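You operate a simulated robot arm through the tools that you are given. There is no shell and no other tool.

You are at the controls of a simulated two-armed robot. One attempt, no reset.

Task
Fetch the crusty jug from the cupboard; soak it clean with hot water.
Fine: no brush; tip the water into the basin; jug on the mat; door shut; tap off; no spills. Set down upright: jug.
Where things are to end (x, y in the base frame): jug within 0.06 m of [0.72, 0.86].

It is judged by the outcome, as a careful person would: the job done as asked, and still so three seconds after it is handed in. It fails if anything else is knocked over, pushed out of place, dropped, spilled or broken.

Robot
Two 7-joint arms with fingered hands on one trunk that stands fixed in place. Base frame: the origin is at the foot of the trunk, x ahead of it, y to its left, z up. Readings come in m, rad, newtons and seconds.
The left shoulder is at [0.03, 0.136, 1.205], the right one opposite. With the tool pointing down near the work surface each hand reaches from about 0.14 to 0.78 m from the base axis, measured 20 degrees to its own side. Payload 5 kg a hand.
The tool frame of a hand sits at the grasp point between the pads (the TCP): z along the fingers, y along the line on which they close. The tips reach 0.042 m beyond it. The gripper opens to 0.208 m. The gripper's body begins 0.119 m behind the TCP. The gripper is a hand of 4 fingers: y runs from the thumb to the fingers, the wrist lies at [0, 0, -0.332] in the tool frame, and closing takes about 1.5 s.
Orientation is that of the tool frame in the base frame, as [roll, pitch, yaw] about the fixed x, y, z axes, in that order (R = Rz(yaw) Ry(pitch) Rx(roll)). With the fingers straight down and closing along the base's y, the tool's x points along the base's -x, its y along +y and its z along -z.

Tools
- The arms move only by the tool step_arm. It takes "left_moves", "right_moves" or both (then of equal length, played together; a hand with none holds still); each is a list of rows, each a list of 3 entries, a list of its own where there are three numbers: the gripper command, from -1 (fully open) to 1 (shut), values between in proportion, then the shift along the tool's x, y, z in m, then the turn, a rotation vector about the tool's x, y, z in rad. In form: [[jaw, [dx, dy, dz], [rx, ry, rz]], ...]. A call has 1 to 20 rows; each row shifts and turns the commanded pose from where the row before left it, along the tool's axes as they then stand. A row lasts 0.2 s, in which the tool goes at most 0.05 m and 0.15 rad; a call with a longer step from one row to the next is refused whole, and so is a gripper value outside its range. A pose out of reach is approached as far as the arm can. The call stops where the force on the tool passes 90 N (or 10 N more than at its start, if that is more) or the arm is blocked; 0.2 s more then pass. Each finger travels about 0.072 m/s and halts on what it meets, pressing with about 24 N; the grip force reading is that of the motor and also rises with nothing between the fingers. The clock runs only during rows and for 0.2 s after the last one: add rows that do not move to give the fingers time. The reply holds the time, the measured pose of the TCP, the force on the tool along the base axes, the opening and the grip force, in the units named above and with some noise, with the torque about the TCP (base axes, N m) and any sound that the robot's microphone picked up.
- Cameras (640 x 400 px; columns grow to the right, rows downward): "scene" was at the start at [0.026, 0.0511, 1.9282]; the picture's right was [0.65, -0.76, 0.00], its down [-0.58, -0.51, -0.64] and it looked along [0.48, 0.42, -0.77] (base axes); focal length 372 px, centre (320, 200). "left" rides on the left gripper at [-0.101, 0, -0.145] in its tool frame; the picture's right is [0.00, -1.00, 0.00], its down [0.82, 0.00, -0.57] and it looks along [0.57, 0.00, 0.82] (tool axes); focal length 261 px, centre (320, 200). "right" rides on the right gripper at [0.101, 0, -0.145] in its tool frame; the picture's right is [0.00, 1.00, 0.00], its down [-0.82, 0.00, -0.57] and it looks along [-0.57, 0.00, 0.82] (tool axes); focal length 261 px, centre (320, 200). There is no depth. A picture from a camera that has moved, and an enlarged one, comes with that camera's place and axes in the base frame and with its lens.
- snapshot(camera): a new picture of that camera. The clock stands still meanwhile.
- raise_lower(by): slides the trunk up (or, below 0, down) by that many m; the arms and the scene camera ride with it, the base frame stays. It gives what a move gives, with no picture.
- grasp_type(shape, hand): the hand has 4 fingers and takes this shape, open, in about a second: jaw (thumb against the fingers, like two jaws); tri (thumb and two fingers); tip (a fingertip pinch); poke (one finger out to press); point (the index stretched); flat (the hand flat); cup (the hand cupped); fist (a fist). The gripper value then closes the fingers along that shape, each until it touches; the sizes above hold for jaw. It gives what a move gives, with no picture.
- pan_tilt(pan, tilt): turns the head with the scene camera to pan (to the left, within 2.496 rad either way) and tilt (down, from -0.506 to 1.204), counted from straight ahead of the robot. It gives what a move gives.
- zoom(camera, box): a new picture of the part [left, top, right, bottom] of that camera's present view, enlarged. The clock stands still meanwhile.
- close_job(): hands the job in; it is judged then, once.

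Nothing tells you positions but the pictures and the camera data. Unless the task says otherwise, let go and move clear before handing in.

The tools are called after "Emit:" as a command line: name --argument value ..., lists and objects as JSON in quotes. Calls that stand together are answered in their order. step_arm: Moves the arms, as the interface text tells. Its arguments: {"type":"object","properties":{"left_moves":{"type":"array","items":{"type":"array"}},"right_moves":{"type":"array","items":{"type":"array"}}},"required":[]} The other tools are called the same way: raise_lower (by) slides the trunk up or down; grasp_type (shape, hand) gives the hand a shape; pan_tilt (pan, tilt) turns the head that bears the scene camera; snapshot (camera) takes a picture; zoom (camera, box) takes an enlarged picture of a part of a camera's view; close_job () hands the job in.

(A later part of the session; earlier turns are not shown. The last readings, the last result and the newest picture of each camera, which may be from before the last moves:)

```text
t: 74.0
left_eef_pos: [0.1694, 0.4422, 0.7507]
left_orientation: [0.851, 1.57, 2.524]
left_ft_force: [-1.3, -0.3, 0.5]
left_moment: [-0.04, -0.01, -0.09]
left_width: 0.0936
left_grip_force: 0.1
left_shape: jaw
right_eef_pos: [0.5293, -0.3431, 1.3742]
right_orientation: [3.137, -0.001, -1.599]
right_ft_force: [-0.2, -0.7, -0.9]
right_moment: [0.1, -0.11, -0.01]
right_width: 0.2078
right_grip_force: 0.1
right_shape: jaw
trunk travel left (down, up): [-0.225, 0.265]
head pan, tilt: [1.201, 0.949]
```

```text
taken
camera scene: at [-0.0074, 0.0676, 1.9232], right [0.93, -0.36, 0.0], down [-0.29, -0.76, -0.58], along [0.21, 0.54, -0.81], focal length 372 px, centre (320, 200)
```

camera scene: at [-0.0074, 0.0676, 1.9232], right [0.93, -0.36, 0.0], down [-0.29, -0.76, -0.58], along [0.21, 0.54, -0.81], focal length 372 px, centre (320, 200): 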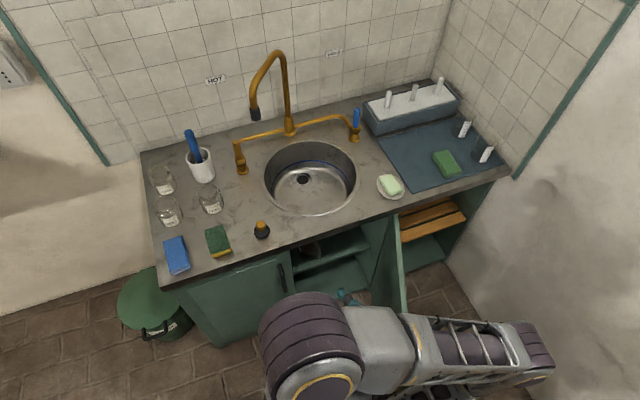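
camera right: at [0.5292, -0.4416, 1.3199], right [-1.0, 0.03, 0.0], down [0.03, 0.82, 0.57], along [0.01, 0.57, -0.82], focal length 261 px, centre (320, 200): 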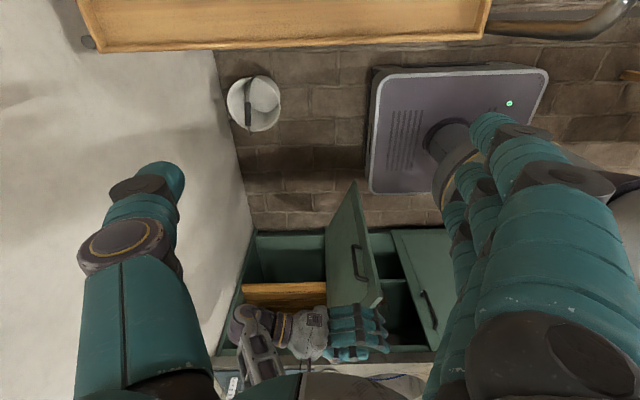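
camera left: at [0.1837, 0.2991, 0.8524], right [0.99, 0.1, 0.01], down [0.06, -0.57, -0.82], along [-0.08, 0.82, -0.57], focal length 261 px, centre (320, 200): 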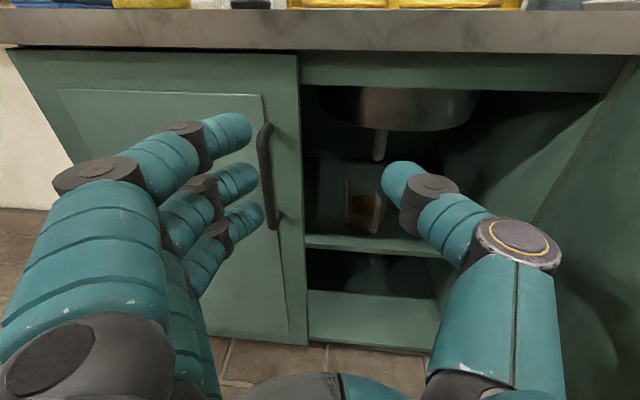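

Emit:
zoom --camera "left" --box '[290, 60, 490, 360]'

Emit:
zoom --camera "left" --box '[300, 130, 440, 260]'

Emit:
zoom --camera "scene" --box '[270, 210, 410, 310]'

```text
1.33 times, centred on (390, 210) of left
camera zoom: at [0.1837, 0.2991, 0.8524], right [0.99, 0.1, 0.01], down [0.06, -0.57, -0.82], along [-0.08, 0.82, -0.57], focal length 348 px, centre (227, 187)
```

zoom: 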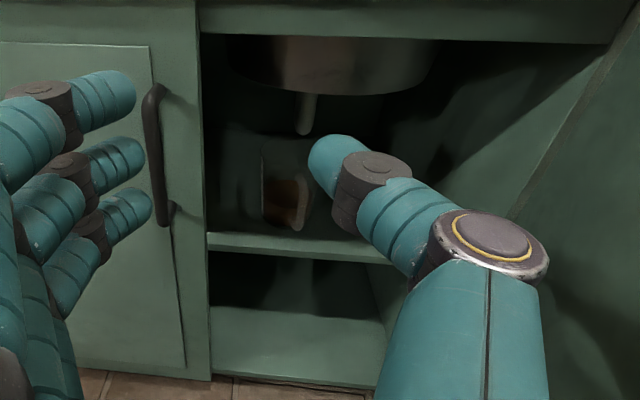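

```text
3.08 times, centred on (370, 195) of left
camera zoom: at [0.1837, 0.2991, 0.8524], right [0.99, 0.1, 0.01], down [0.06, -0.57, -0.82], along [-0.08, 0.82, -0.57], focal length 802 px, centre (166, 215)
```

zoom: 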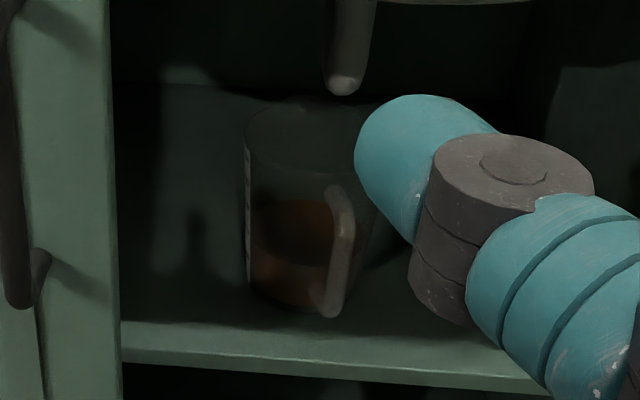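

```text
4.00 times, centred on (340, 260) of scene
camera zoom: at [-0.0074, 0.0676, 1.9232], right [0.93, -0.36, 0.0], down [-0.29, -0.76, -0.58], along [0.21, 0.54, -0.81], focal length 1488 px, centre (240, -40)
```

zoom: 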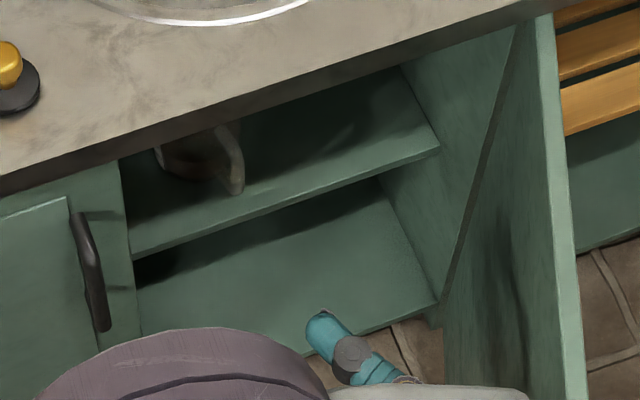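

The jug is a clear glass beaker-jug with brown crust; its base centre is near (0.24, 0.83) on the shelf at z≈0.43, about 0.14 tall, with its handle facing me. Before reaching in I'll push the door wider from inside by sliding the hand in +x.

Emit:
step_arm --left_moves '[[0.1, [0, -0.03, 0], [0, 0, 0]], [0.1, [0, -0.03, 0], [0, 0, 0]], [0.1, [0, -0.03, 0], [0, 0, 0]], [0.1, [0, -0.03, 0], [0, 0, 0]], [0.1, [0, -0.03, 0], [0, 0, 0]], [0.1, [0, -0.03, 0], [0, 0, 0]], [0.1, [0, -0.03, 0], [0, 0, 0]]]'

Emit:
snapshot --camera "scene"

```text
t: 75.6
left_eef_pos: [0.3793, 0.4639, 0.7519]
left_orientation: [1.935, 1.57, -2.675]
left_ft_force: [0.4, -0.2, 0.2]
left_moment: [0.05, 0.01, -0.02]
left_width: 0.0937
left_grip_force: 0.1
left_shape: jaw
right_eef_pos: [0.5325, -0.3413, 1.3742]
right_orientation: [3.136, -0.001, -1.599]
right_ft_force: [0.5, 0.6, -0.1]
right_moment: [-0.05, 0.01, -0.02]
right_width: 0.2079
right_grip_force: 0.1
right_shape: jaw
trunk travel left (down, up): [-0.225, 0.265]
head pan, tilt: [1.201, 0.949]
```

```text
taken
camera scene: at [-0.005, 0.0686, 1.9231], right [0.93, -0.36, 0.0], down [-0.29, -0.76, -0.58], along [0.21, 0.54, -0.81], focal length 372 px, centre (320, 200)
```

scene: 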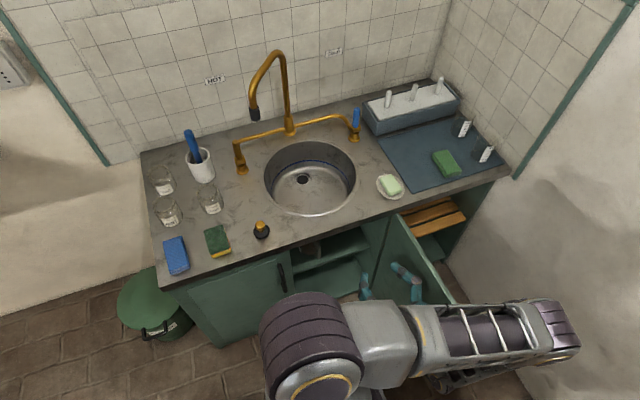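

The door is at about 90° now. A bit more push for extra clearance.

Emit:
step_arm --left_moves '[[0.1, [0, -0.025, 0], [0, 0, 0]], [0.1, [0, -0.025, 0], [0, 0, 0]], [0.1, [0, -0.025, 0], [0, 0, 0]], [0.1, [0, 0, 0], [0, 0, 0]]]'

Emit:
snapshot --camera "scene"

Emit:
snapshot --camera "left"

```text
t: 76.6
left_eef_pos: [0.4524, 0.4721, 0.7526]
left_orientation: [2.557, 1.569, -2.05]
left_ft_force: [0.1, 0.1, 0.3]
left_moment: [0.02, -0.02, -0.03]
left_width: 0.0935
left_grip_force: 0.1
left_shape: jaw
right_eef_pos: [0.5306, -0.3424, 1.3742]
right_orientation: [3.139, 0.001, -1.599]
right_ft_force: [-0.3, 0.5, -0.8]
right_moment: [-0.03, -0.02, -0.02]
right_width: 0.2079
right_grip_force: 0.1
right_shape: jaw
trunk travel left (down, up): [-0.225, 0.265]
head pan, tilt: [1.201, 0.949]
```

```text
taken
camera scene: at [-0.0061, 0.0681, 1.9231], right [0.93, -0.36, 0.0], down [-0.29, -0.76, -0.58], along [0.21, 0.54, -0.81], focal length 372 px, centre (320, 200)
```

scene: 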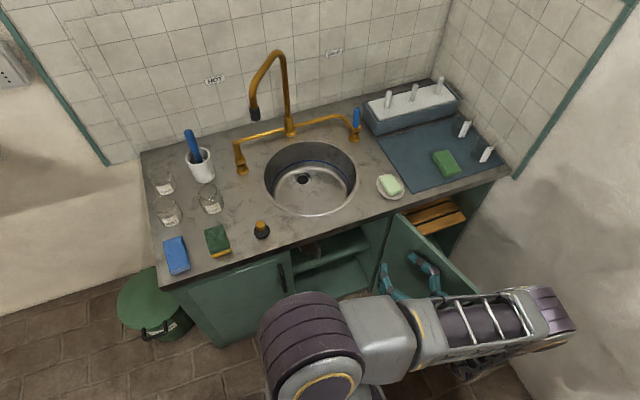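

```text
taken
camera left: at [0.468, 0.3283, 0.8537], right [0.99, 0.1, 0.0], down [0.06, -0.57, -0.82], along [-0.08, 0.82, -0.57], focal length 261 px, centre (320, 200)
```

left: 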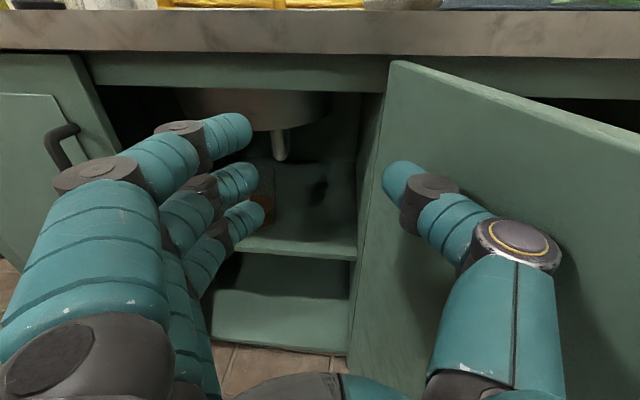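

The door is well open (about 105°). Now I'll line the hand up with the jug and lower the trunk so the hand is at jug height.

Emit:
step_arm --left_moves '[[-0.4, [0, 0.035, 0], [0.1, 0, 0]], [-0.4, [0, 0.035, 0], [0, 0, 0]], [-0.4, [0, 0.035, 0], [0, 0, 0]], [-0.4, [0, 0.035, 0], [0, 0, 0]], [-0.4, [0, 0.035, 0], [0, 0, 0]], [-0.4, [0, 0.035, 0], [0, 0, 0]], [-0.4, [0, 0, 0], [0, 0, 0]]]'

Emit:
raise_lower --by -0.2

Emit:
snapshot --camera "left"

Emit:
snapshot --camera "scene"

```text
t: 78.2
left_eef_pos: [0.2422, 0.468, 0.7522]
left_orientation: [2.794, 1.57, -1.912]
left_ft_force: [-0.6, -0.3, -0.8]
left_moment: [0.0, 0.03, 0.02]
left_width: 0.1456
left_grip_force: 0.0
left_shape: jaw
right_eef_pos: [0.5322, -0.3418, 1.3739]
right_orientation: [3.137, -0.001, -1.598]
right_ft_force: [-0.1, -0.3, -0.3]
right_moment: [-0.03, 0.04, 0.0]
right_width: 0.208
right_grip_force: 0.1
right_shape: jaw
trunk travel left (down, up): [-0.225, 0.265]
head pan, tilt: [1.201, 0.949]
```

```text
t: 80.4
left_eef_pos: [0.2426, 0.4676, 0.5524]
left_orientation: [3.008, 1.568, -1.699]
left_ft_force: [-0.6, 1.1, -0.2]
left_moment: [-0.07, -0.01, 0.0]
left_width: 0.1457
left_grip_force: 0.0
left_shape: jaw
right_eef_pos: [0.5316, -0.3411, 1.1747]
right_orientation: [3.138, 0.0, -1.599]
right_ft_force: [0.3, -0.6, -1.0]
right_moment: [-0.02, -0.03, 0.01]
right_width: 0.2081
right_grip_force: 0.0
right_shape: jaw
trunk travel left (down, up): [-0.025, 0.465]
head pan, tilt: [1.201, 0.949]
```

```text
taken
camera left: at [0.2431, 0.3238, 0.6538], right [1.0, 0.0, 0.0], down [0.01, -0.57, -0.82], along [0.0, 0.82, -0.57], focal length 261 px, centre (320, 200)
```

left: 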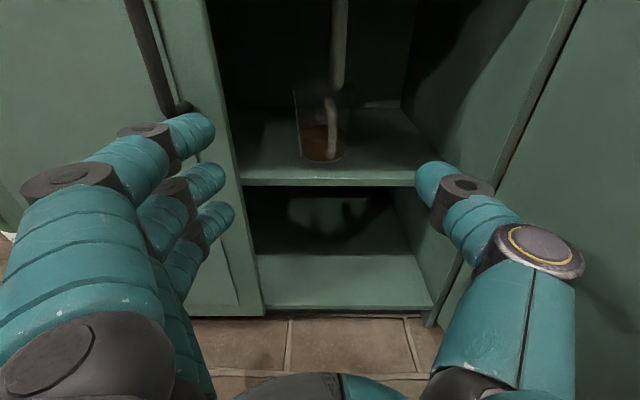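

```text
taken
camera scene: at [-0.0059, 0.0685, 1.7233], right [0.93, -0.36, 0.0], down [-0.29, -0.76, -0.58], along [0.21, 0.54, -0.81], focal length 372 px, centre (320, 200)
```

scene: 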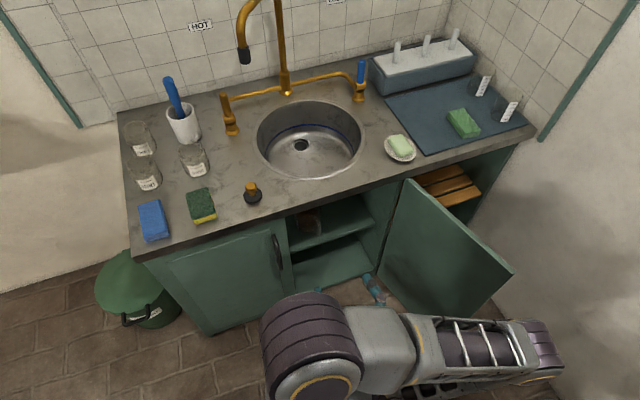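

Emit:
zoom --camera "left" --box '[260, 50, 400, 190]'

Emit:
zoom --camera "scene" --box '[280, 190, 380, 270]'

```text
2.86 times, centred on (330, 120) of left
camera zoom: at [0.2431, 0.3238, 0.6538], right [1.0, 0.0, 0.0], down [0.01, -0.57, -0.82], along [0.0, 0.82, -0.57], focal length 745 px, centre (291, 429)
```

zoom: 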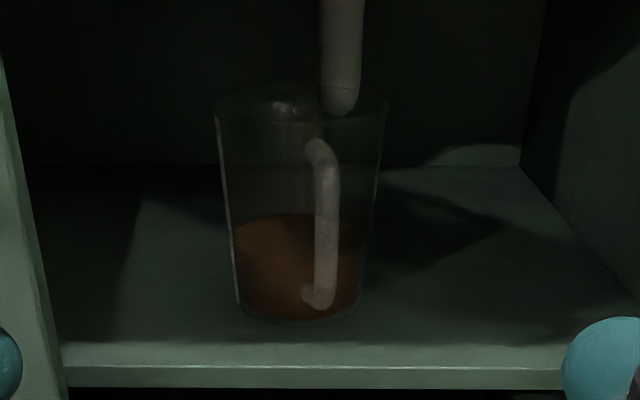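

```text
5.00 times, centred on (330, 230) of scene
camera zoom: at [-0.0059, 0.0685, 1.7233], right [0.93, -0.36, 0.0], down [-0.29, -0.76, -0.58], along [0.21, 0.54, -0.81], focal length 1860 px, centre (270, 50)
```

zoom: 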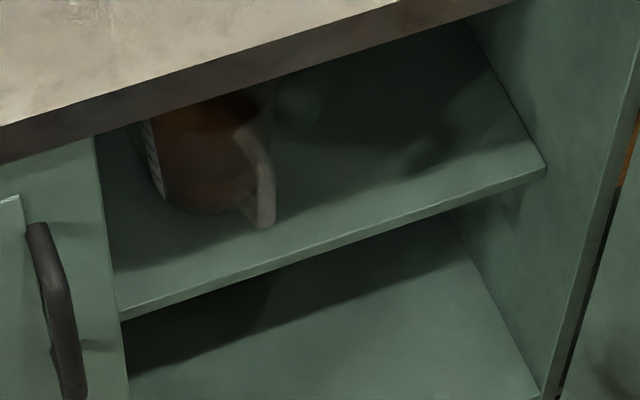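

The jug is clear now: base centre about (0.25, 0.857), shelf z≈0.407, height 0.14, rim about 0.116 wide, handle toward me at y≈0.77. I'll open wider and advance around its body, first partway.

Emit:
step_arm --left_moves '[[-0.54, [0.0257, -0.0025, 0.0], [0, 0, 0]], [-0.54, [0.0257, -0.0025, 0.0], [0, 0, 0]], [-0.54, [0.0257, -0.0025, 0.0], [0, 0, 0]], [-0.54, [0, 0, 0.04], [0, 0, 0]], [-0.54, [0, 0, 0.04], [0, 0, 0]], [-0.54, [0, 0, 0.04], [0, 0, 0]], [-0.54, [0, 0, 0.04], [0, 0, 0]], [-0.54, [0, 0, 0.04], [0, 0, 0]], [-0.54, [0, 0, 0.03], [0, 0, 0]], [-0.54, [0, 0, 0], [0, 0, 0]]]'

Emit:
snapshot --camera "left"

Emit:
snapshot --camera "scene"

```text
t: 82.6
left_eef_pos: [0.2488, 0.6993, 0.4752]
left_orientation: [2.954, 1.569, -1.752]
left_ft_force: [-0.4, 0.6, 0.4]
left_moment: [0.05, -0.01, 0.01]
left_width: 0.1597
left_grip_force: 0.0
left_shape: jaw
right_eef_pos: [0.5311, -0.3429, 1.1746]
right_orientation: [3.138, 0.001, -1.598]
right_ft_force: [0.4, 0.2, -0.5]
right_moment: [0.01, 0.01, 0.02]
right_width: 0.2081
right_grip_force: 0.2
right_shape: jaw
trunk travel left (down, up): [-0.025, 0.465]
head pan, tilt: [1.201, 0.949]
```

```text
taken
camera left: at [0.2499, 0.5544, 0.5761], right [1.0, 0.0, 0.0], down [0.01, -0.57, -0.82], along [0.0, 0.82, -0.57], focal length 261 px, centre (320, 200)
```

left: 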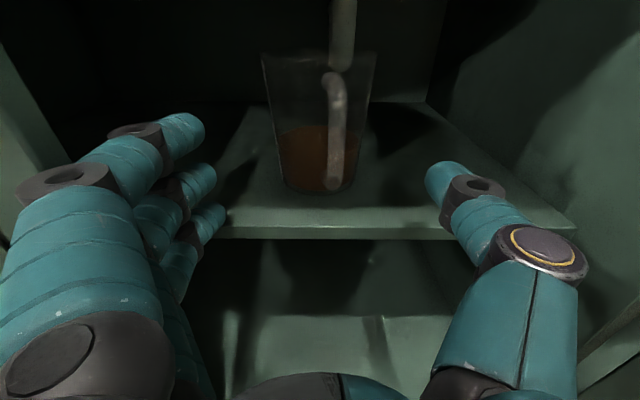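

```text
taken
camera scene: at [-0.0056, 0.0683, 1.7231], right [0.93, -0.36, 0.0], down [-0.29, -0.76, -0.58], along [0.21, 0.54, -0.81], focal length 372 px, centre (320, 200)
```

scene: 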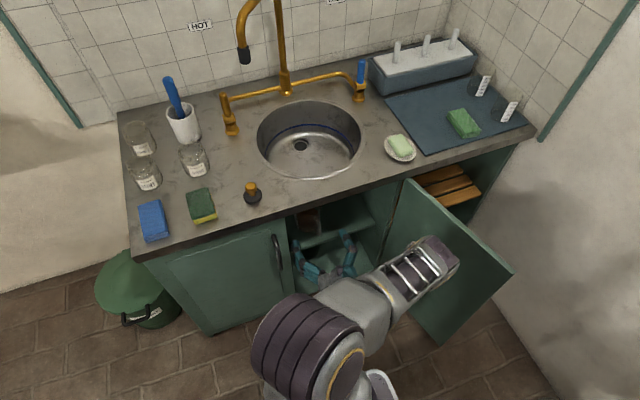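

The jug is centred between thumb and fingers with clear space around. I'll advance until the palm is just short of the handle.

Emit:
step_arm --left_moves '[[-0.54, [0, -0.001, 0.035], [0, 0, 0]], [-0.54, [0, 0, 0.035], [0, 0, 0]], [-0.54, [0, 0, 0.035], [0, 0, 0]], [-0.54, [0, 0, 0.03], [0, 0, 0]], [-0.54, [0, 0, 0.027], [0, 0, 0]], [-0.54, [0, 0, 0], [0, 0, 0]]]'

Emit:
snapshot --camera "left"

Emit:
snapshot --camera "scene"

```text
t: 84.0
left_eef_pos: [0.25, 0.8598, 0.4751]
left_orientation: [2.887, 1.57, -1.819]
left_ft_force: [0.2, 1.1, 0.1]
left_moment: [0.02, 0.0, 0.03]
left_width: 0.1599
left_grip_force: 0.1
left_shape: jaw
right_eef_pos: [0.5312, -0.3419, 1.1739]
right_orientation: [3.136, 0.001, -1.599]
right_ft_force: [-0.1, 0.9, -0.1]
right_moment: [0.05, 0.0, 0.02]
right_width: 0.208
right_grip_force: 0.0
right_shape: jaw
trunk travel left (down, up): [-0.025, 0.465]
head pan, tilt: [1.201, 0.949]
```

```text
taken
camera left: at [0.2501, 0.7154, 0.5764], right [1.0, 0.0, 0.0], down [0.01, -0.57, -0.82], along [0.0, 0.82, -0.57], focal length 261 px, centre (320, 200)
```

left: 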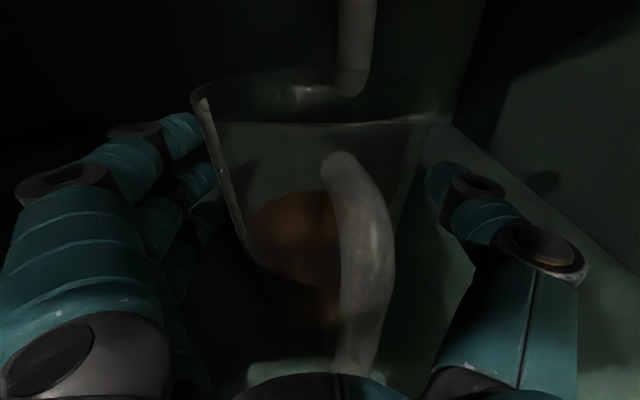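

```text
taken
camera scene: at [-0.0056, 0.0684, 1.7231], right [0.93, -0.36, 0.0], down [-0.29, -0.76, -0.58], along [0.21, 0.54, -0.81], focal length 372 px, centre (320, 200)
```

scene: 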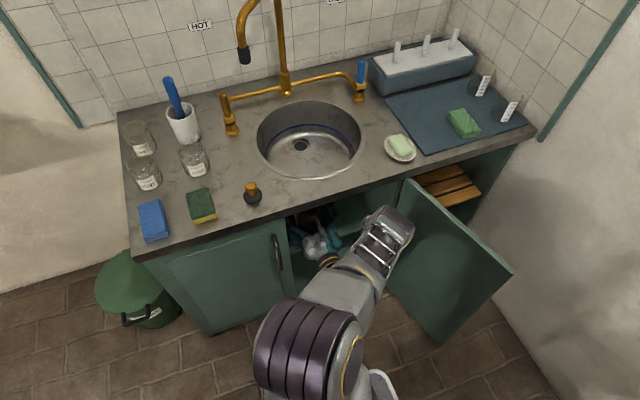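

The jug is between the fingers. I'll close on it gently and check the opening.

Emit:
step_arm --left_moves '[[-0.3, [0, 0, 0], [0, 0, 0]], [-0.2, [0, 0, 0], [0, 0, 0]], [-0.1, [0, 0, 0], [0, 0, 0]], [0.1, [0, 0, 0], [0, 0, 0]], [0.4, [0, 0, 0], [0, 0, 0]], [0.4, [0, 0, 0], [0, 0, 0]], [0.4, [0, 0, 0], [0, 0, 0]]]'

Emit:
snapshot --camera "left"

```text
t: 85.6
left_eef_pos: [0.2494, 0.8581, 0.4767]
left_orientation: [2.991, 1.569, -1.719]
left_ft_force: [1.1, 2.3, -0.2]
left_moment: [-0.03, 0.01, 0.05]
left_width: 0.0823
left_grip_force: 23.8
left_shape: jaw
right_eef_pos: [0.5309, -0.3419, 1.174]
right_orientation: [3.138, -0.001, -1.599]
right_ft_force: [-0.5, -0.6, 1.1]
right_moment: [0.02, -0.02, -0.01]
right_width: 0.2079
right_grip_force: 0.1
right_shape: jaw
trunk travel left (down, up): [-0.025, 0.465]
head pan, tilt: [1.201, 0.949]
```

```text
taken
camera left: at [0.2504, 0.7153, 0.5764], right [1.0, 0.0, 0.0], down [0.01, -0.57, -0.82], along [0.0, 0.82, -0.57], focal length 261 px, centre (320, 200)
```

left: 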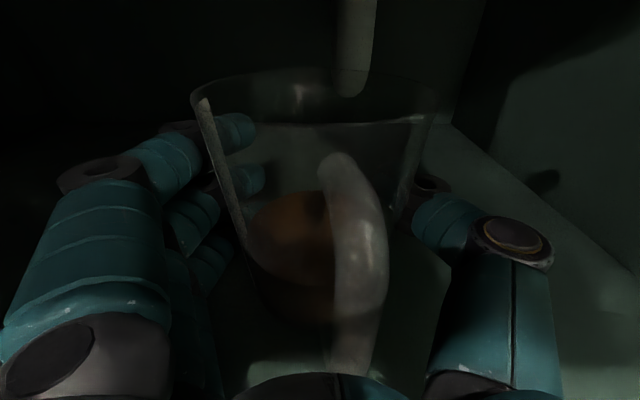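

Gripped (82 mm, 24 N). I'll lift slightly and see that the jug comes along.

Emit:
step_arm --left_moves '[[0.8, [0, 0, 0], [0, 0, 0]], [0.8, [-0.008, 0, 0], [0, 0, 0]], [0.8, [-0.008, 0, 0], [0, 0, 0]], [0.8, [0, 0, 0], [0, 0, 0]]]'

Emit:
snapshot --camera "left"

```text
t: 86.6
left_eef_pos: [0.249, 0.8585, 0.4901]
left_orientation: [2.834, 1.569, -1.875]
left_ft_force: [0.3, 0.4, -6.7]
left_moment: [0.08, 0.01, 0.0]
left_width: 0.0821
left_grip_force: 24.2
left_shape: jaw
right_eef_pos: [0.5317, -0.3416, 1.1734]
right_orientation: [3.139, 0.001, -1.6]
right_ft_force: [0.7, -0.3, -0.1]
right_moment: [0.04, 0.01, -0.04]
right_width: 0.2078
right_grip_force: 0.0
right_shape: jaw
trunk travel left (down, up): [-0.025, 0.465]
head pan, tilt: [1.201, 0.949]
```

```text
taken
camera left: at [0.25, 0.7156, 0.5917], right [1.0, 0.0, 0.0], down [0.01, -0.57, -0.82], along [0.0, 0.82, -0.57], focal length 261 px, centre (320, 200)
```

left: 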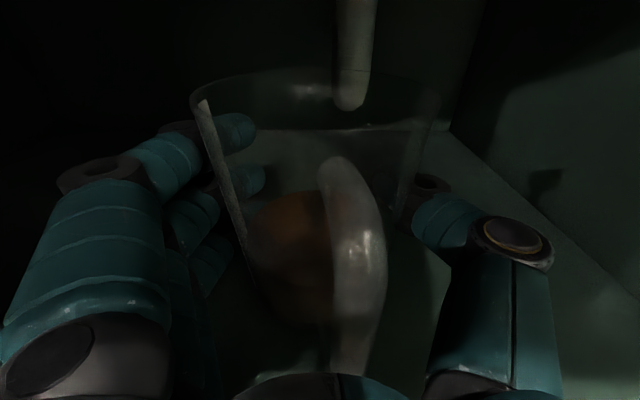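

The jug is lifted (about 0.68 kg). I'll draw it straight out of the cupboard.

Emit:
step_arm --left_moves '[[0.8, [0, 0, -0.025], [0, 0, 0]], [0.8, [0, 0, -0.03], [0, 0, 0]], [0.8, [0, 0, -0.035], [0, 0, 0]], [0.8, [0, 0, -0.035], [0, 0, 0]], [0.8, [0, 0, -0.035], [0, 0, 0]], [0.8, [0, 0, -0.035], [0, 0, 0]], [0.8, [0, 0, -0.035], [0, 0, 0]], [0.8, [0, 0, -0.035], [0, 0, 0]], [0.8, [0, 0, -0.035], [0, 0, 0]], [0.8, [0, 0, -0.035], [0, 0, 0]], [0.8, [0, 0, -0.03], [0, 0, 0]], [0.8, [0, 0, 0], [0, 0, 0]]]'

Emit:
snapshot --camera "left"

Emit:
snapshot --camera "scene"

```text
t: 89.2
left_eef_pos: [0.2511, 0.4942, 0.4919]
left_orientation: [2.755, 1.568, -1.954]
left_ft_force: [0.0, -0.1, -5.9]
left_moment: [0.1, 0.02, 0.0]
left_width: 0.0821
left_grip_force: 23.9
left_shape: jaw
right_eef_pos: [0.531, -0.3418, 1.1752]
right_orientation: [3.138, 0.0, -1.598]
right_ft_force: [0.4, -0.5, 0.0]
right_moment: [-0.01, -0.01, -0.01]
right_width: 0.2079
right_grip_force: 0.0
right_shape: jaw
trunk travel left (down, up): [-0.025, 0.465]
head pan, tilt: [1.201, 0.949]
```

```text
taken
camera left: at [0.2518, 0.351, 0.5924], right [1.0, 0.0, 0.0], down [0.01, -0.57, -0.82], along [0.0, 0.82, -0.57], focal length 261 px, centre (320, 200)
```

left: 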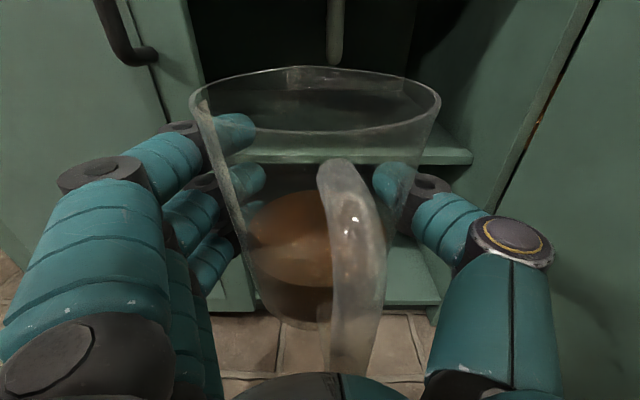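

```text
taken
camera scene: at [-0.0056, 0.069, 1.7231], right [0.93, -0.36, 0.0], down [-0.29, -0.76, -0.58], along [0.21, 0.54, -0.81], focal length 372 px, centre (320, 200)
```

scene: 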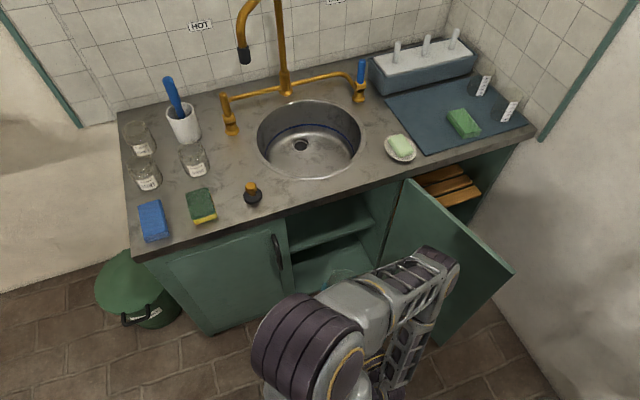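

The jug is out of the cupboard, upright. I'll raise the trunk and then the arm to lift it above counter height.

Emit:
raise_lower --by 0.2

Emit:
step_arm --left_moves '[[0.8, [-0.035, 0, 0], [0, 0, 0]], [0.8, [-0.04, 0, 0], [0, 0, 0]], [0.8, [-0.04, 0, 0], [0, 0, 0]], [0.8, [-0.04, 0, 0], [0, 0, 0]], [0.8, [-0.04, 0, 0], [0, 0, 0]], [0.8, [-0.04, 0, 0], [0, 0, 0]], [0.8, [-0.04, 0, 0], [0, 0, 0]], [0.8, [-0.03, 0, 0], [0, 0, 0]], [0.8, [0, 0, 0], [0, 0, 0]]]'

Emit:
snapshot --camera "left"

Emit:
snapshot --camera "scene"

```text
t: 91.3
left_eef_pos: [0.2509, 0.4946, 0.6917]
left_orientation: [2.805, 1.568, -1.904]
left_ft_force: [0.6, -0.5, -6.1]
left_moment: [0.1, 0.03, 0.01]
left_width: 0.082
left_grip_force: 24.1
left_shape: jaw
right_eef_pos: [0.5316, -0.341, 1.3748]
right_orientation: [3.139, 0.0, -1.599]
right_ft_force: [0.2, 0.1, 0.3]
right_moment: [0.03, 0.02, -0.01]
right_width: 0.2081
right_grip_force: 0.0
right_shape: jaw
trunk travel left (down, up): [-0.225, 0.265]
head pan, tilt: [1.201, 0.949]
```

```text
t: 93.3
left_eef_pos: [0.2514, 0.496, 0.9964]
left_orientation: [2.816, 1.569, -1.894]
left_ft_force: [-0.1, 0.7, -5.8]
left_moment: [0.12, 0.02, 0.06]
left_width: 0.0816
left_grip_force: 23.7
left_shape: jaw
right_eef_pos: [0.5327, -0.3409, 1.3738]
right_orientation: [3.137, 0.0, -1.598]
right_ft_force: [0.4, 0.4, 0.6]
right_moment: [-0.02, 0.01, 0.0]
right_width: 0.208
right_grip_force: 0.1
right_shape: jaw
trunk travel left (down, up): [-0.225, 0.265]
head pan, tilt: [1.201, 0.949]
```

```text
taken
camera left: at [0.252, 0.3521, 1.0971], right [1.0, 0.0, 0.0], down [0.01, -0.57, -0.82], along [0.0, 0.82, -0.57], focal length 261 px, centre (320, 200)
```

left: 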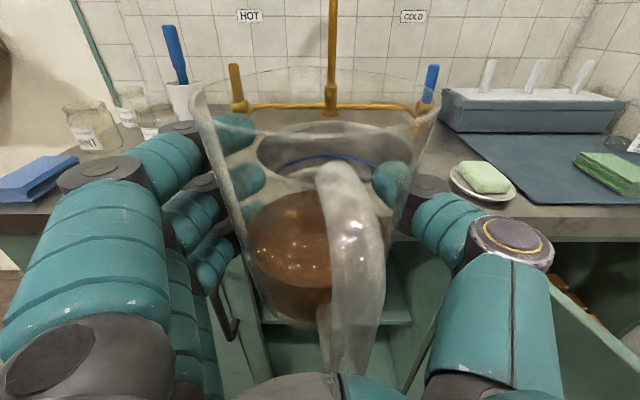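

```text
taken
camera scene: at [-0.0051, 0.0695, 1.923], right [0.93, -0.36, 0.0], down [-0.29, -0.76, -0.58], along [0.21, 0.54, -0.81], focal length 372 px, centre (320, 200)
```

scene: 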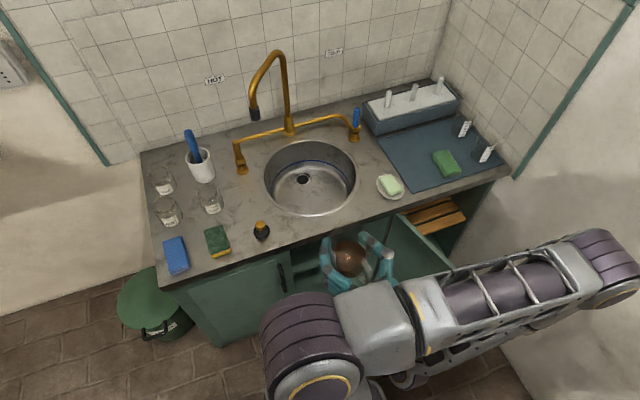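

The jug is clear of the counter now. I'll zoom on the basin and tap to plan where to set it and how the spout sits.

Emit:
zoom --camera "scene" --box '[220, 30, 380, 230]'

Emit:
zoom --camera "scene" --box '[250, 120, 370, 230]'

```text
2.00 times, centred on (300, 130) of scene
camera zoom: at [-0.0051, 0.0695, 1.923], right [0.93, -0.36, 0.0], down [-0.29, -0.76, -0.58], along [0.21, 0.54, -0.81], focal length 744 px, centre (360, 340)
```

zoom: 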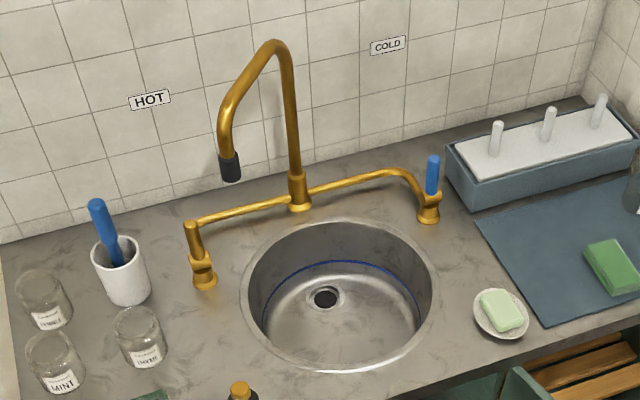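

```text
3.64 times, centred on (310, 175) of scene
camera zoom: at [-0.0051, 0.0695, 1.923], right [0.93, -0.36, 0.0], down [-0.29, -0.76, -0.58], along [0.21, 0.54, -0.81], focal length 1352 px, centre (356, 291)
```

zoom: 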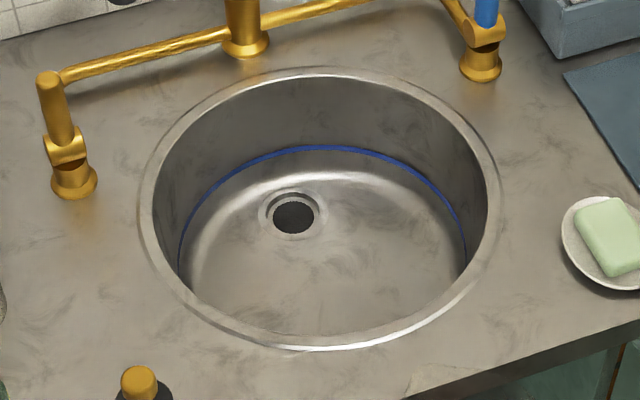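

The basin's centre is near (0.285, 0.91), floor z≈0.70; the spout column is at (0.28, 1.15) with the nozzle swung toward the hot side, near (0.126, 0.967). My level grip can't lower the jug into the basin, so I'll set it on a free part of the mat first, then regrasp at a slant.

Emit:
step_arm --left_moves '[[0.8, [-0.01, 0, 0], [0.131, 0, 0]], [0.8, [-0.01, 0, 0], [0.131, 0, 0]], [0.8, [0, 0, 0], [0.131, 0, 0]], [0.8, [0, 0, 0], [0.131, 0, 0]], [0.8, [0, -0.012, 0.043], [0, 0, 0]], [0.8, [0, -0.012, 0.043], [0, 0, 0]], [0.8, [0, -0.012, 0.043], [0, 0, 0]], [0.8, [0, -0.012, 0.043], [0, 0, 0]], [0.8, [0, -0.012, 0.043], [0, 0, 0]], [0.8, [0, -0.012, 0.043], [0, 0, 0]], [0.8, [0, 0, 0], [0, 0, 0]]]'

Emit:
snapshot --camera "scene"

Emit:
snapshot --camera "left"

```text
t: 95.7
left_eef_pos: [0.4417, 0.6831, 1.0167]
left_orientation: [-0.462, 1.571, 0.587]
left_ft_force: [-1.1, -0.7, -5.1]
left_moment: [0.05, -0.01, 0.0]
left_width: 0.0817
left_grip_force: 23.5
left_shape: jaw
right_eef_pos: [0.5311, -0.3431, 1.3745]
right_orientation: [3.139, 0.002, -1.598]
right_ft_force: [-0.4, -0.8, -0.2]
right_moment: [0.08, -0.04, 0.01]
right_width: 0.2078
right_grip_force: 0.1
right_shape: jaw
trunk travel left (down, up): [-0.225, 0.265]
head pan, tilt: [1.201, 0.949]
```

```text
taken
camera scene: at [-0.006, 0.0671, 1.9231], right [0.93, -0.36, 0.0], down [-0.29, -0.76, -0.58], along [0.21, 0.54, -0.81], focal length 372 px, centre (320, 200)
```

scene: 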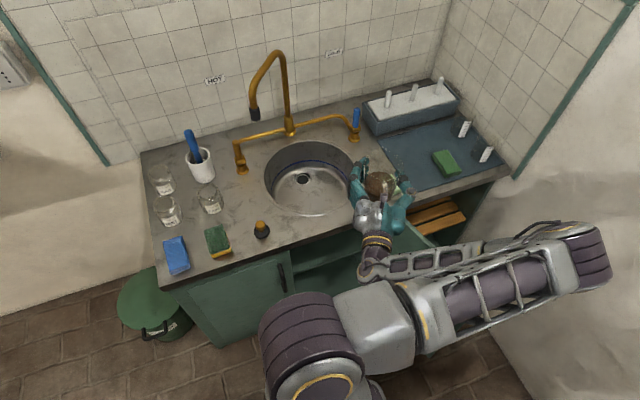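

```text
taken
camera left: at [0.371, 0.5585, 1.1175], right [0.87, -0.5, 0.0], down [-0.28, -0.5, -0.82], along [0.41, 0.71, -0.57], focal length 261 px, centre (320, 200)
```

left: 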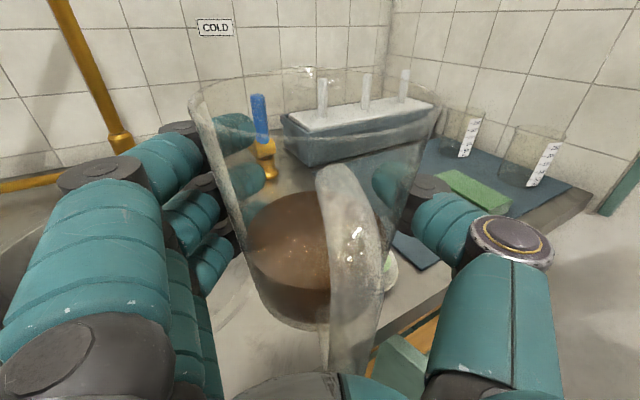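

On track. I'll continue over the mat to above (0.64, 0.88).

Emit:
step_arm --left_moves '[[0.8, [0, -0.0122, 0.045], [0, 0, 0]], [0.8, [0, -0.0122, 0.045], [0, 0, 0]], [0.8, [0, -0.0122, 0.045], [0, 0, 0]], [0.8, [0, -0.0122, 0.045], [0, 0, 0]], [0.8, [0, -0.0122, 0.045], [0, 0, 0]], [0.8, [0, -0.0122, 0.045], [0, 0, 0]], [0.8, [0, 0, 0], [0, 0, 0]]]'

Emit:
snapshot --camera "scene"

Emit:
snapshot --camera "left"

```text
t: 97.3
left_eef_pos: [0.6393, 0.8811, 1.0159]
left_orientation: [2.842, 1.569, -2.39]
left_ft_force: [-1.2, -0.9, -6.1]
left_moment: [0.06, -0.04, 0.04]
left_width: 0.0815
left_grip_force: 23.7
left_shape: jaw
right_eef_pos: [0.5317, -0.3423, 1.3745]
right_orientation: [3.137, -0.001, -1.599]
right_ft_force: [0.7, -1.2, 0.3]
right_moment: [0.12, -0.02, 0.01]
right_width: 0.2078
right_grip_force: 0.1
right_shape: jaw
trunk travel left (down, up): [-0.225, 0.265]
head pan, tilt: [1.201, 0.949]
```

```text
taken
camera scene: at [-0.0054, 0.0677, 1.9231], right [0.93, -0.36, 0.0], down [-0.29, -0.76, -0.58], along [0.21, 0.54, -0.81], focal length 372 px, centre (320, 200)
```

scene: 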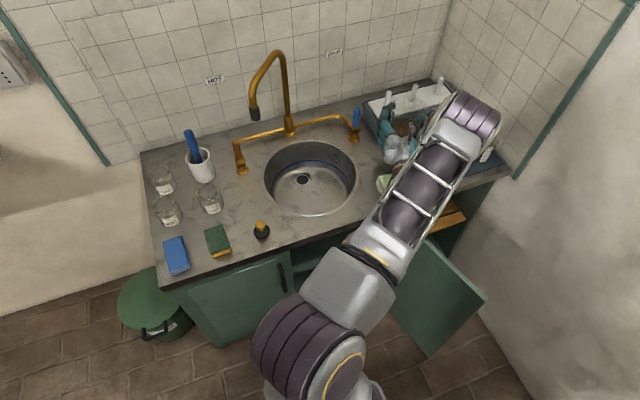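

```text
taken
camera left: at [0.5679, 0.7568, 1.1178], right [0.87, -0.5, 0.0], down [-0.28, -0.5, -0.82], along [0.41, 0.71, -0.57], focal length 261 px, centre (320, 200)
```

left: 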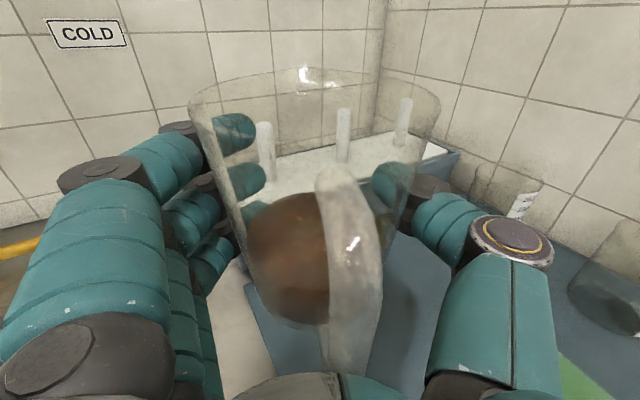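

Over the mat. I'll shift slightly in +x to be fully on it and lower, slowing before contact.

Emit:
step_arm --left_moves '[[0.8, [0.02, -0.013, 0.0075], [0, 0, 0]], [0.8, [0.025, 0, 0], [0, 0, 0]], [0.8, [0.02, 0, 0], [0, 0, 0]], [0.8, [0.008, 0, 0], [0, 0, 0]], [0.8, [0, 0, 0], [0, 0, 0]]]'

Emit:
snapshot --camera "left"

Emit:
zoom --camera "scene" --box '[340, 70, 520, 210]'

```text
t: 98.5
left_eef_pos: [0.6559, 0.8822, 0.9457]
left_orientation: [-0.331, 1.57, 0.721]
left_ft_force: [9.1, 3.4, 8.8]
left_moment: [-1.55, 1.1, 0.78]
left_width: 0.0813
left_grip_force: 23.7
left_shape: jaw
right_eef_pos: [0.5303, -0.3409, 1.3742]
right_orientation: [3.138, 0.002, -1.598]
right_ft_force: [0.1, 0.1, -0.5]
right_moment: [-0.01, -0.03, 0.0]
right_width: 0.2079
right_grip_force: 0.1
right_shape: jaw
trunk travel left (down, up): [-0.225, 0.265]
head pan, tilt: [1.201, 0.949]
```

```text
taken
camera left: at [0.5839, 0.7575, 1.0453], right [0.87, -0.5, 0.01], down [-0.28, -0.5, -0.82], along [0.41, 0.71, -0.57], focal length 261 px, centre (320, 200)
```

left: 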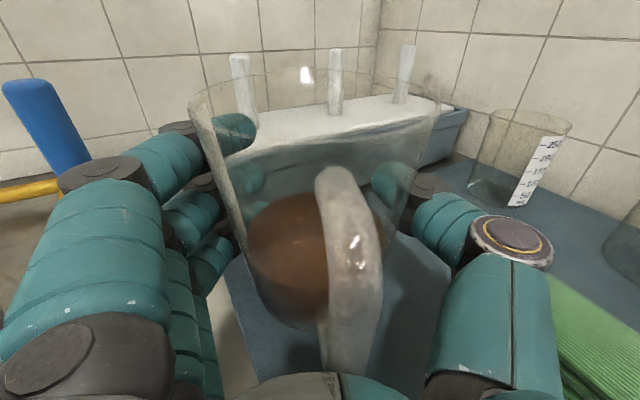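

```text
2.86 times, centred on (430, 140) of scene
camera zoom: at [-0.0052, 0.0684, 1.9233], right [0.93, -0.36, 0.0], down [-0.29, -0.76, -0.58], along [0.21, 0.54, -0.81], focal length 1063 px, centre (6, 371)
```

zoom: 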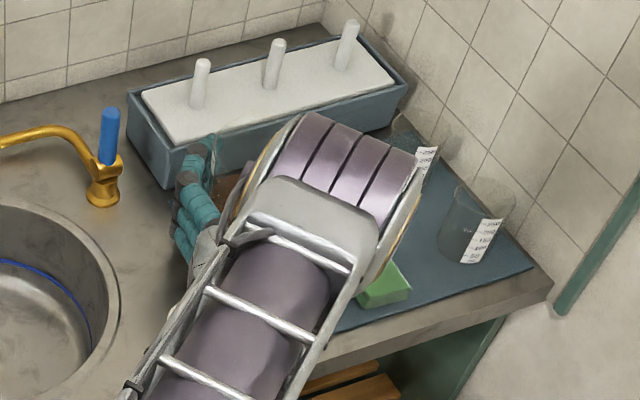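

The contact torque places a touch at the soap (the palm's underside hangs about 7 cm below the grip point), so I'll lift at once and check the soap. A better spot is nearer the front edge where the palm stays off the counter.

Emit:
step_arm --left_moves '[[0.8, [-0.03, 0, 0], [0, 0, 0]], [0.8, [-0.04, 0, 0], [0, 0, 0]], [0.8, [-0.02, 0, 0], [0, 0, 0]], [0.8, [0, 0, -0.045], [0, 0, 0]], [0.8, [0, 0, -0.045], [0, 0, 0]], [0.8, [0, 0, -0.045], [0, 0, 0]], [0.8, [0, 0, -0.02], [0, 0, 0]], [0.8, [0, 0, 0], [-0.12, 0, 0]], [0.8, [0, 0, 0], [-0.12, 0, 0]], [0.8, [0, 0, 0], [-0.11, 0, 0]], [0.8, [0, 0, 0], [0, 0, 0]]]'

Emit:
snapshot --camera "scene"

Emit:
snapshot --camera "left"

```text
t: 100.9
left_eef_pos: [0.5782, 0.7473, 1.0324]
left_orientation: [3.114, 1.569, -1.768]
left_ft_force: [-1.0, -0.2, -6.0]
left_moment: [0.08, 0.0, -0.01]
left_width: 0.0814
left_grip_force: 23.9
left_shape: jaw
right_eef_pos: [0.5301, -0.3411, 1.3759]
right_orientation: [3.138, 0.0, -1.599]
right_ft_force: [-0.8, -0.2, 0.1]
right_moment: [-0.04, -0.06, 0.0]
right_width: 0.208
right_grip_force: 0.0
right_shape: jaw
trunk travel left (down, up): [-0.225, 0.265]
head pan, tilt: [1.201, 0.949]
```

```text
taken
camera scene: at [-0.0061, 0.0693, 1.9231], right [0.93, -0.36, 0.0], down [-0.29, -0.76, -0.58], along [0.21, 0.54, -0.81], focal length 372 px, centre (320, 200)
```

scene: 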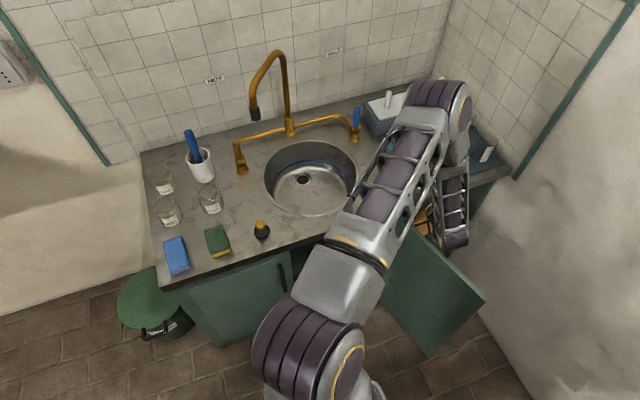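

```text
taken
camera left: at [0.5534, 0.6057, 1.1337], right [0.99, -0.17, 0.0], down [-0.09, -0.57, -0.82], along [0.14, 0.81, -0.57], focal length 261 px, centre (320, 200)
```

left: 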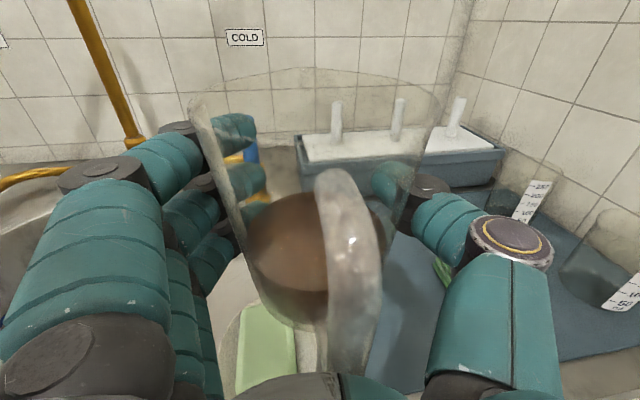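

Emit:
zoom --camera "left" --box '[200, 240, 400, 400]'

Emit:
pan_tilt --pan 0.75 --tilt 0.9

Emit:
snapshot --camera "scene"

```text
2.50 times, centred on (300, 320) of left
camera zoom: at [0.5534, 0.6057, 1.1337], right [0.99, -0.17, 0.0], down [-0.09, -0.57, -0.82], along [0.14, 0.81, -0.57], focal length 652 px, centre (370, -100)
```

zoom: 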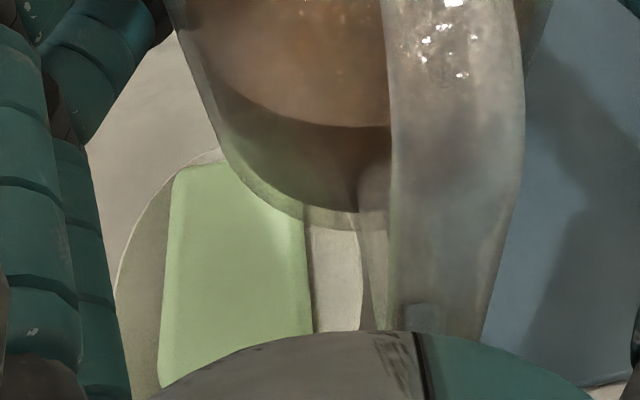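

```text
t: 101.8
left_eef_pos: [0.5779, 0.7479, 1.0324]
left_orientation: [3.038, 1.569, -1.847]
left_ft_force: [-1.8, -0.9, -5.1]
left_moment: [0.12, -0.01, 0.01]
left_width: 0.0813
left_grip_force: 24.1
left_shape: jaw
right_eef_pos: [0.5321, -0.3418, 1.3738]
right_orientation: [3.138, -0.001, -1.599]
right_ft_force: [0.1, 0.1, 0.3]
right_moment: [0.04, -0.02, -0.01]
right_width: 0.2079
right_grip_force: 0.1
right_shape: jaw
trunk travel left (down, up): [-0.225, 0.265]
head pan, tilt: [0.75, 0.901]
```

```text
taken
camera scene: at [0.0235, 0.0529, 1.9267], right [0.68, -0.73, 0.0], down [-0.57, -0.54, -0.62], along [0.45, 0.42, -0.78], focal length 372 px, centre (320, 200)
```

scene: 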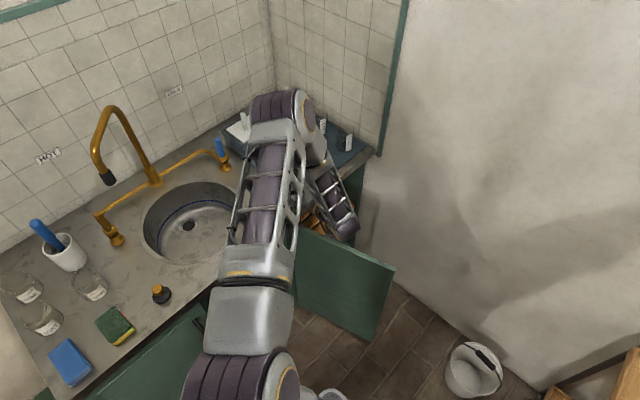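

The soap is still centred on its dish. Now I'll move to the front part of the mat (0.655, 0.74) and lower.

Emit:
step_arm --left_moves '[[0.8, [0, -0.026, 0.002], [0, 0, 0]], [0.8, [0, -0.026, 0.002], [0, 0, 0]], [0.8, [0, -0.026, 0.002], [0, 0, 0]], [0.8, [0, 0, 0], [0, 0, 0]], [0.8, [0.03, 0, 0], [0, 0, 0]], [0.8, [0.03, 0, 0], [0, 0, 0]], [0.8, [0.015, 0, 0], [0, 0, 0]], [0.8, [0.008, 0, 0], [0, 0, 0]], [0.8, [0, 0, 0], [0, 0, 0]]]'

Emit:
snapshot --camera "left"

```text
t: 103.8
left_eef_pos: [0.6562, 0.7405, 0.9486]
left_orientation: [2.906, 1.57, -1.978]
left_ft_force: [-0.2, 0.2, -5.8]
left_moment: [0.09, 0.02, -0.02]
left_width: 0.0812
left_grip_force: 24.3
left_shape: jaw
right_eef_pos: [0.5321, -0.3403, 1.3749]
right_orientation: [3.138, 0.001, -1.598]
right_ft_force: [-0.2, -0.3, -0.6]
right_moment: [-0.01, -0.02, -0.01]
right_width: 0.2077
right_grip_force: 0.1
right_shape: jaw
trunk travel left (down, up): [-0.225, 0.265]
head pan, tilt: [0.75, 0.901]
```

```text
taken
camera left: at [0.6313, 0.5986, 1.0504], right [0.99, -0.17, 0.0], down [-0.09, -0.57, -0.82], along [0.14, 0.81, -0.57], focal length 261 px, centre (320, 200)
```

left: 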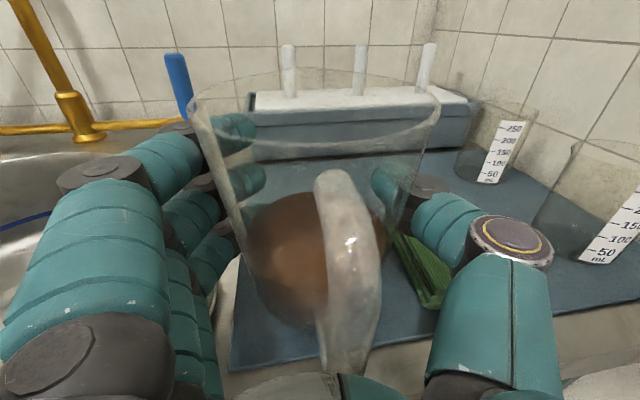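

Mat corner and sponge are where I estimated; the jug will fit. Lowering in small steps until it stands.

Emit:
step_arm --left_moves '[[0.8, [0.006, 0, 0], [0, 0, 0]], [0.8, [0.005, 0, 0], [0, 0, 0]], [0.8, [0.004, 0, 0], [0, 0, 0]], [0.8, [0, 0, 0], [0, 0, 0]]]'

```text
t: 104.8
left_eef_pos: [0.6564, 0.7414, 0.937]
left_orientation: [-0.498, 1.566, 0.902]
left_ft_force: [5.7, 13.9, 19.0]
left_moment: [-0.01, 0.11, -0.05]
left_width: 0.0813
left_grip_force: 23.8
left_shape: jaw
right_eef_pos: [0.5328, -0.3404, 1.3743]
right_orientation: [3.139, 0.0, -1.597]
right_ft_force: [0.0, -0.7, 0.7]
right_moment: [-0.01, 0.02, 0.01]
right_width: 0.2079
right_grip_force: 0.0
right_shape: jaw
trunk travel left (down, up): [-0.225, 0.265]
head pan, tilt: [0.75, 0.901]
```

The jug's base is touching the mat. I'll ease up 3 mm and open the fingers gently.

Emit:
step_arm --left_moves '[[0.8, [-0.003, 0, 0], [0, 0, 0]], [0.8, [0, 0, 0], [0, 0, 0]]]'

```text
t: 105.4
left_eef_pos: [0.656, 0.7405, 0.9399]
left_orientation: [-1.571, 1.57, -0.173]
left_ft_force: [5.1, 14.3, 16.1]
left_moment: [0.09, -0.05, 0.0]
left_width: 0.0812
left_grip_force: 23.8
left_shape: jaw
right_eef_pos: [0.5306, -0.3422, 1.3754]
right_orientation: [3.137, 0.0, -1.598]
right_ft_force: [-0.5, -0.4, 0.4]
right_moment: [0.0, 0.01, 0.0]
right_width: 0.2078
right_grip_force: 0.1
right_shape: jaw
trunk travel left (down, up): [-0.225, 0.265]
head pan, tilt: [0.75, 0.901]
```

Emit:
step_arm --left_moves '[[0.8, [-0.003, 0, 0], [0, 0, 0]], [0.8, [0, 0, 0], [0, 0, 0]]]'

Emit:
snapshot --camera "left"

```text
t: 106.0
left_eef_pos: [0.6554, 0.7384, 0.94]
left_orientation: [2.966, 1.566, -1.916]
left_ft_force: [3.5, 9.1, 6.7]
left_moment: [0.24, -0.05, -0.01]
left_width: 0.0809
left_grip_force: 23.3
left_shape: jaw
right_eef_pos: [0.5311, -0.3413, 1.3745]
right_orientation: [3.14, -0.003, -1.599]
right_ft_force: [0.5, -0.6, -0.5]
right_moment: [0.0, 0.0, -0.01]
right_width: 0.2076
right_grip_force: 0.1
right_shape: jaw
trunk travel left (down, up): [-0.225, 0.265]
head pan, tilt: [0.75, 0.901]
```

```text
taken
camera left: at [0.6311, 0.5978, 1.0413], right [0.99, -0.17, 0.0], down [-0.09, -0.57, -0.82], along [0.14, 0.81, -0.57], focal length 261 px, centre (320, 200)
```

left: 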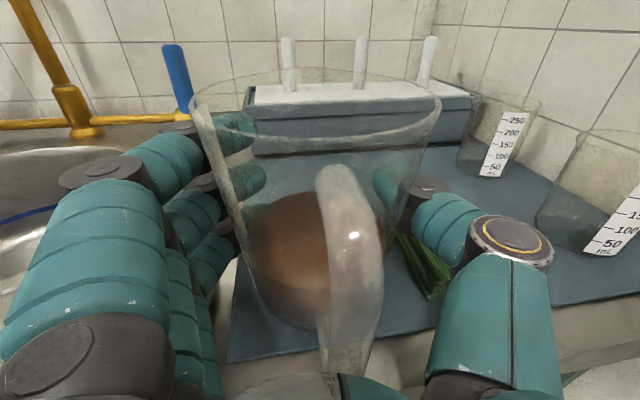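

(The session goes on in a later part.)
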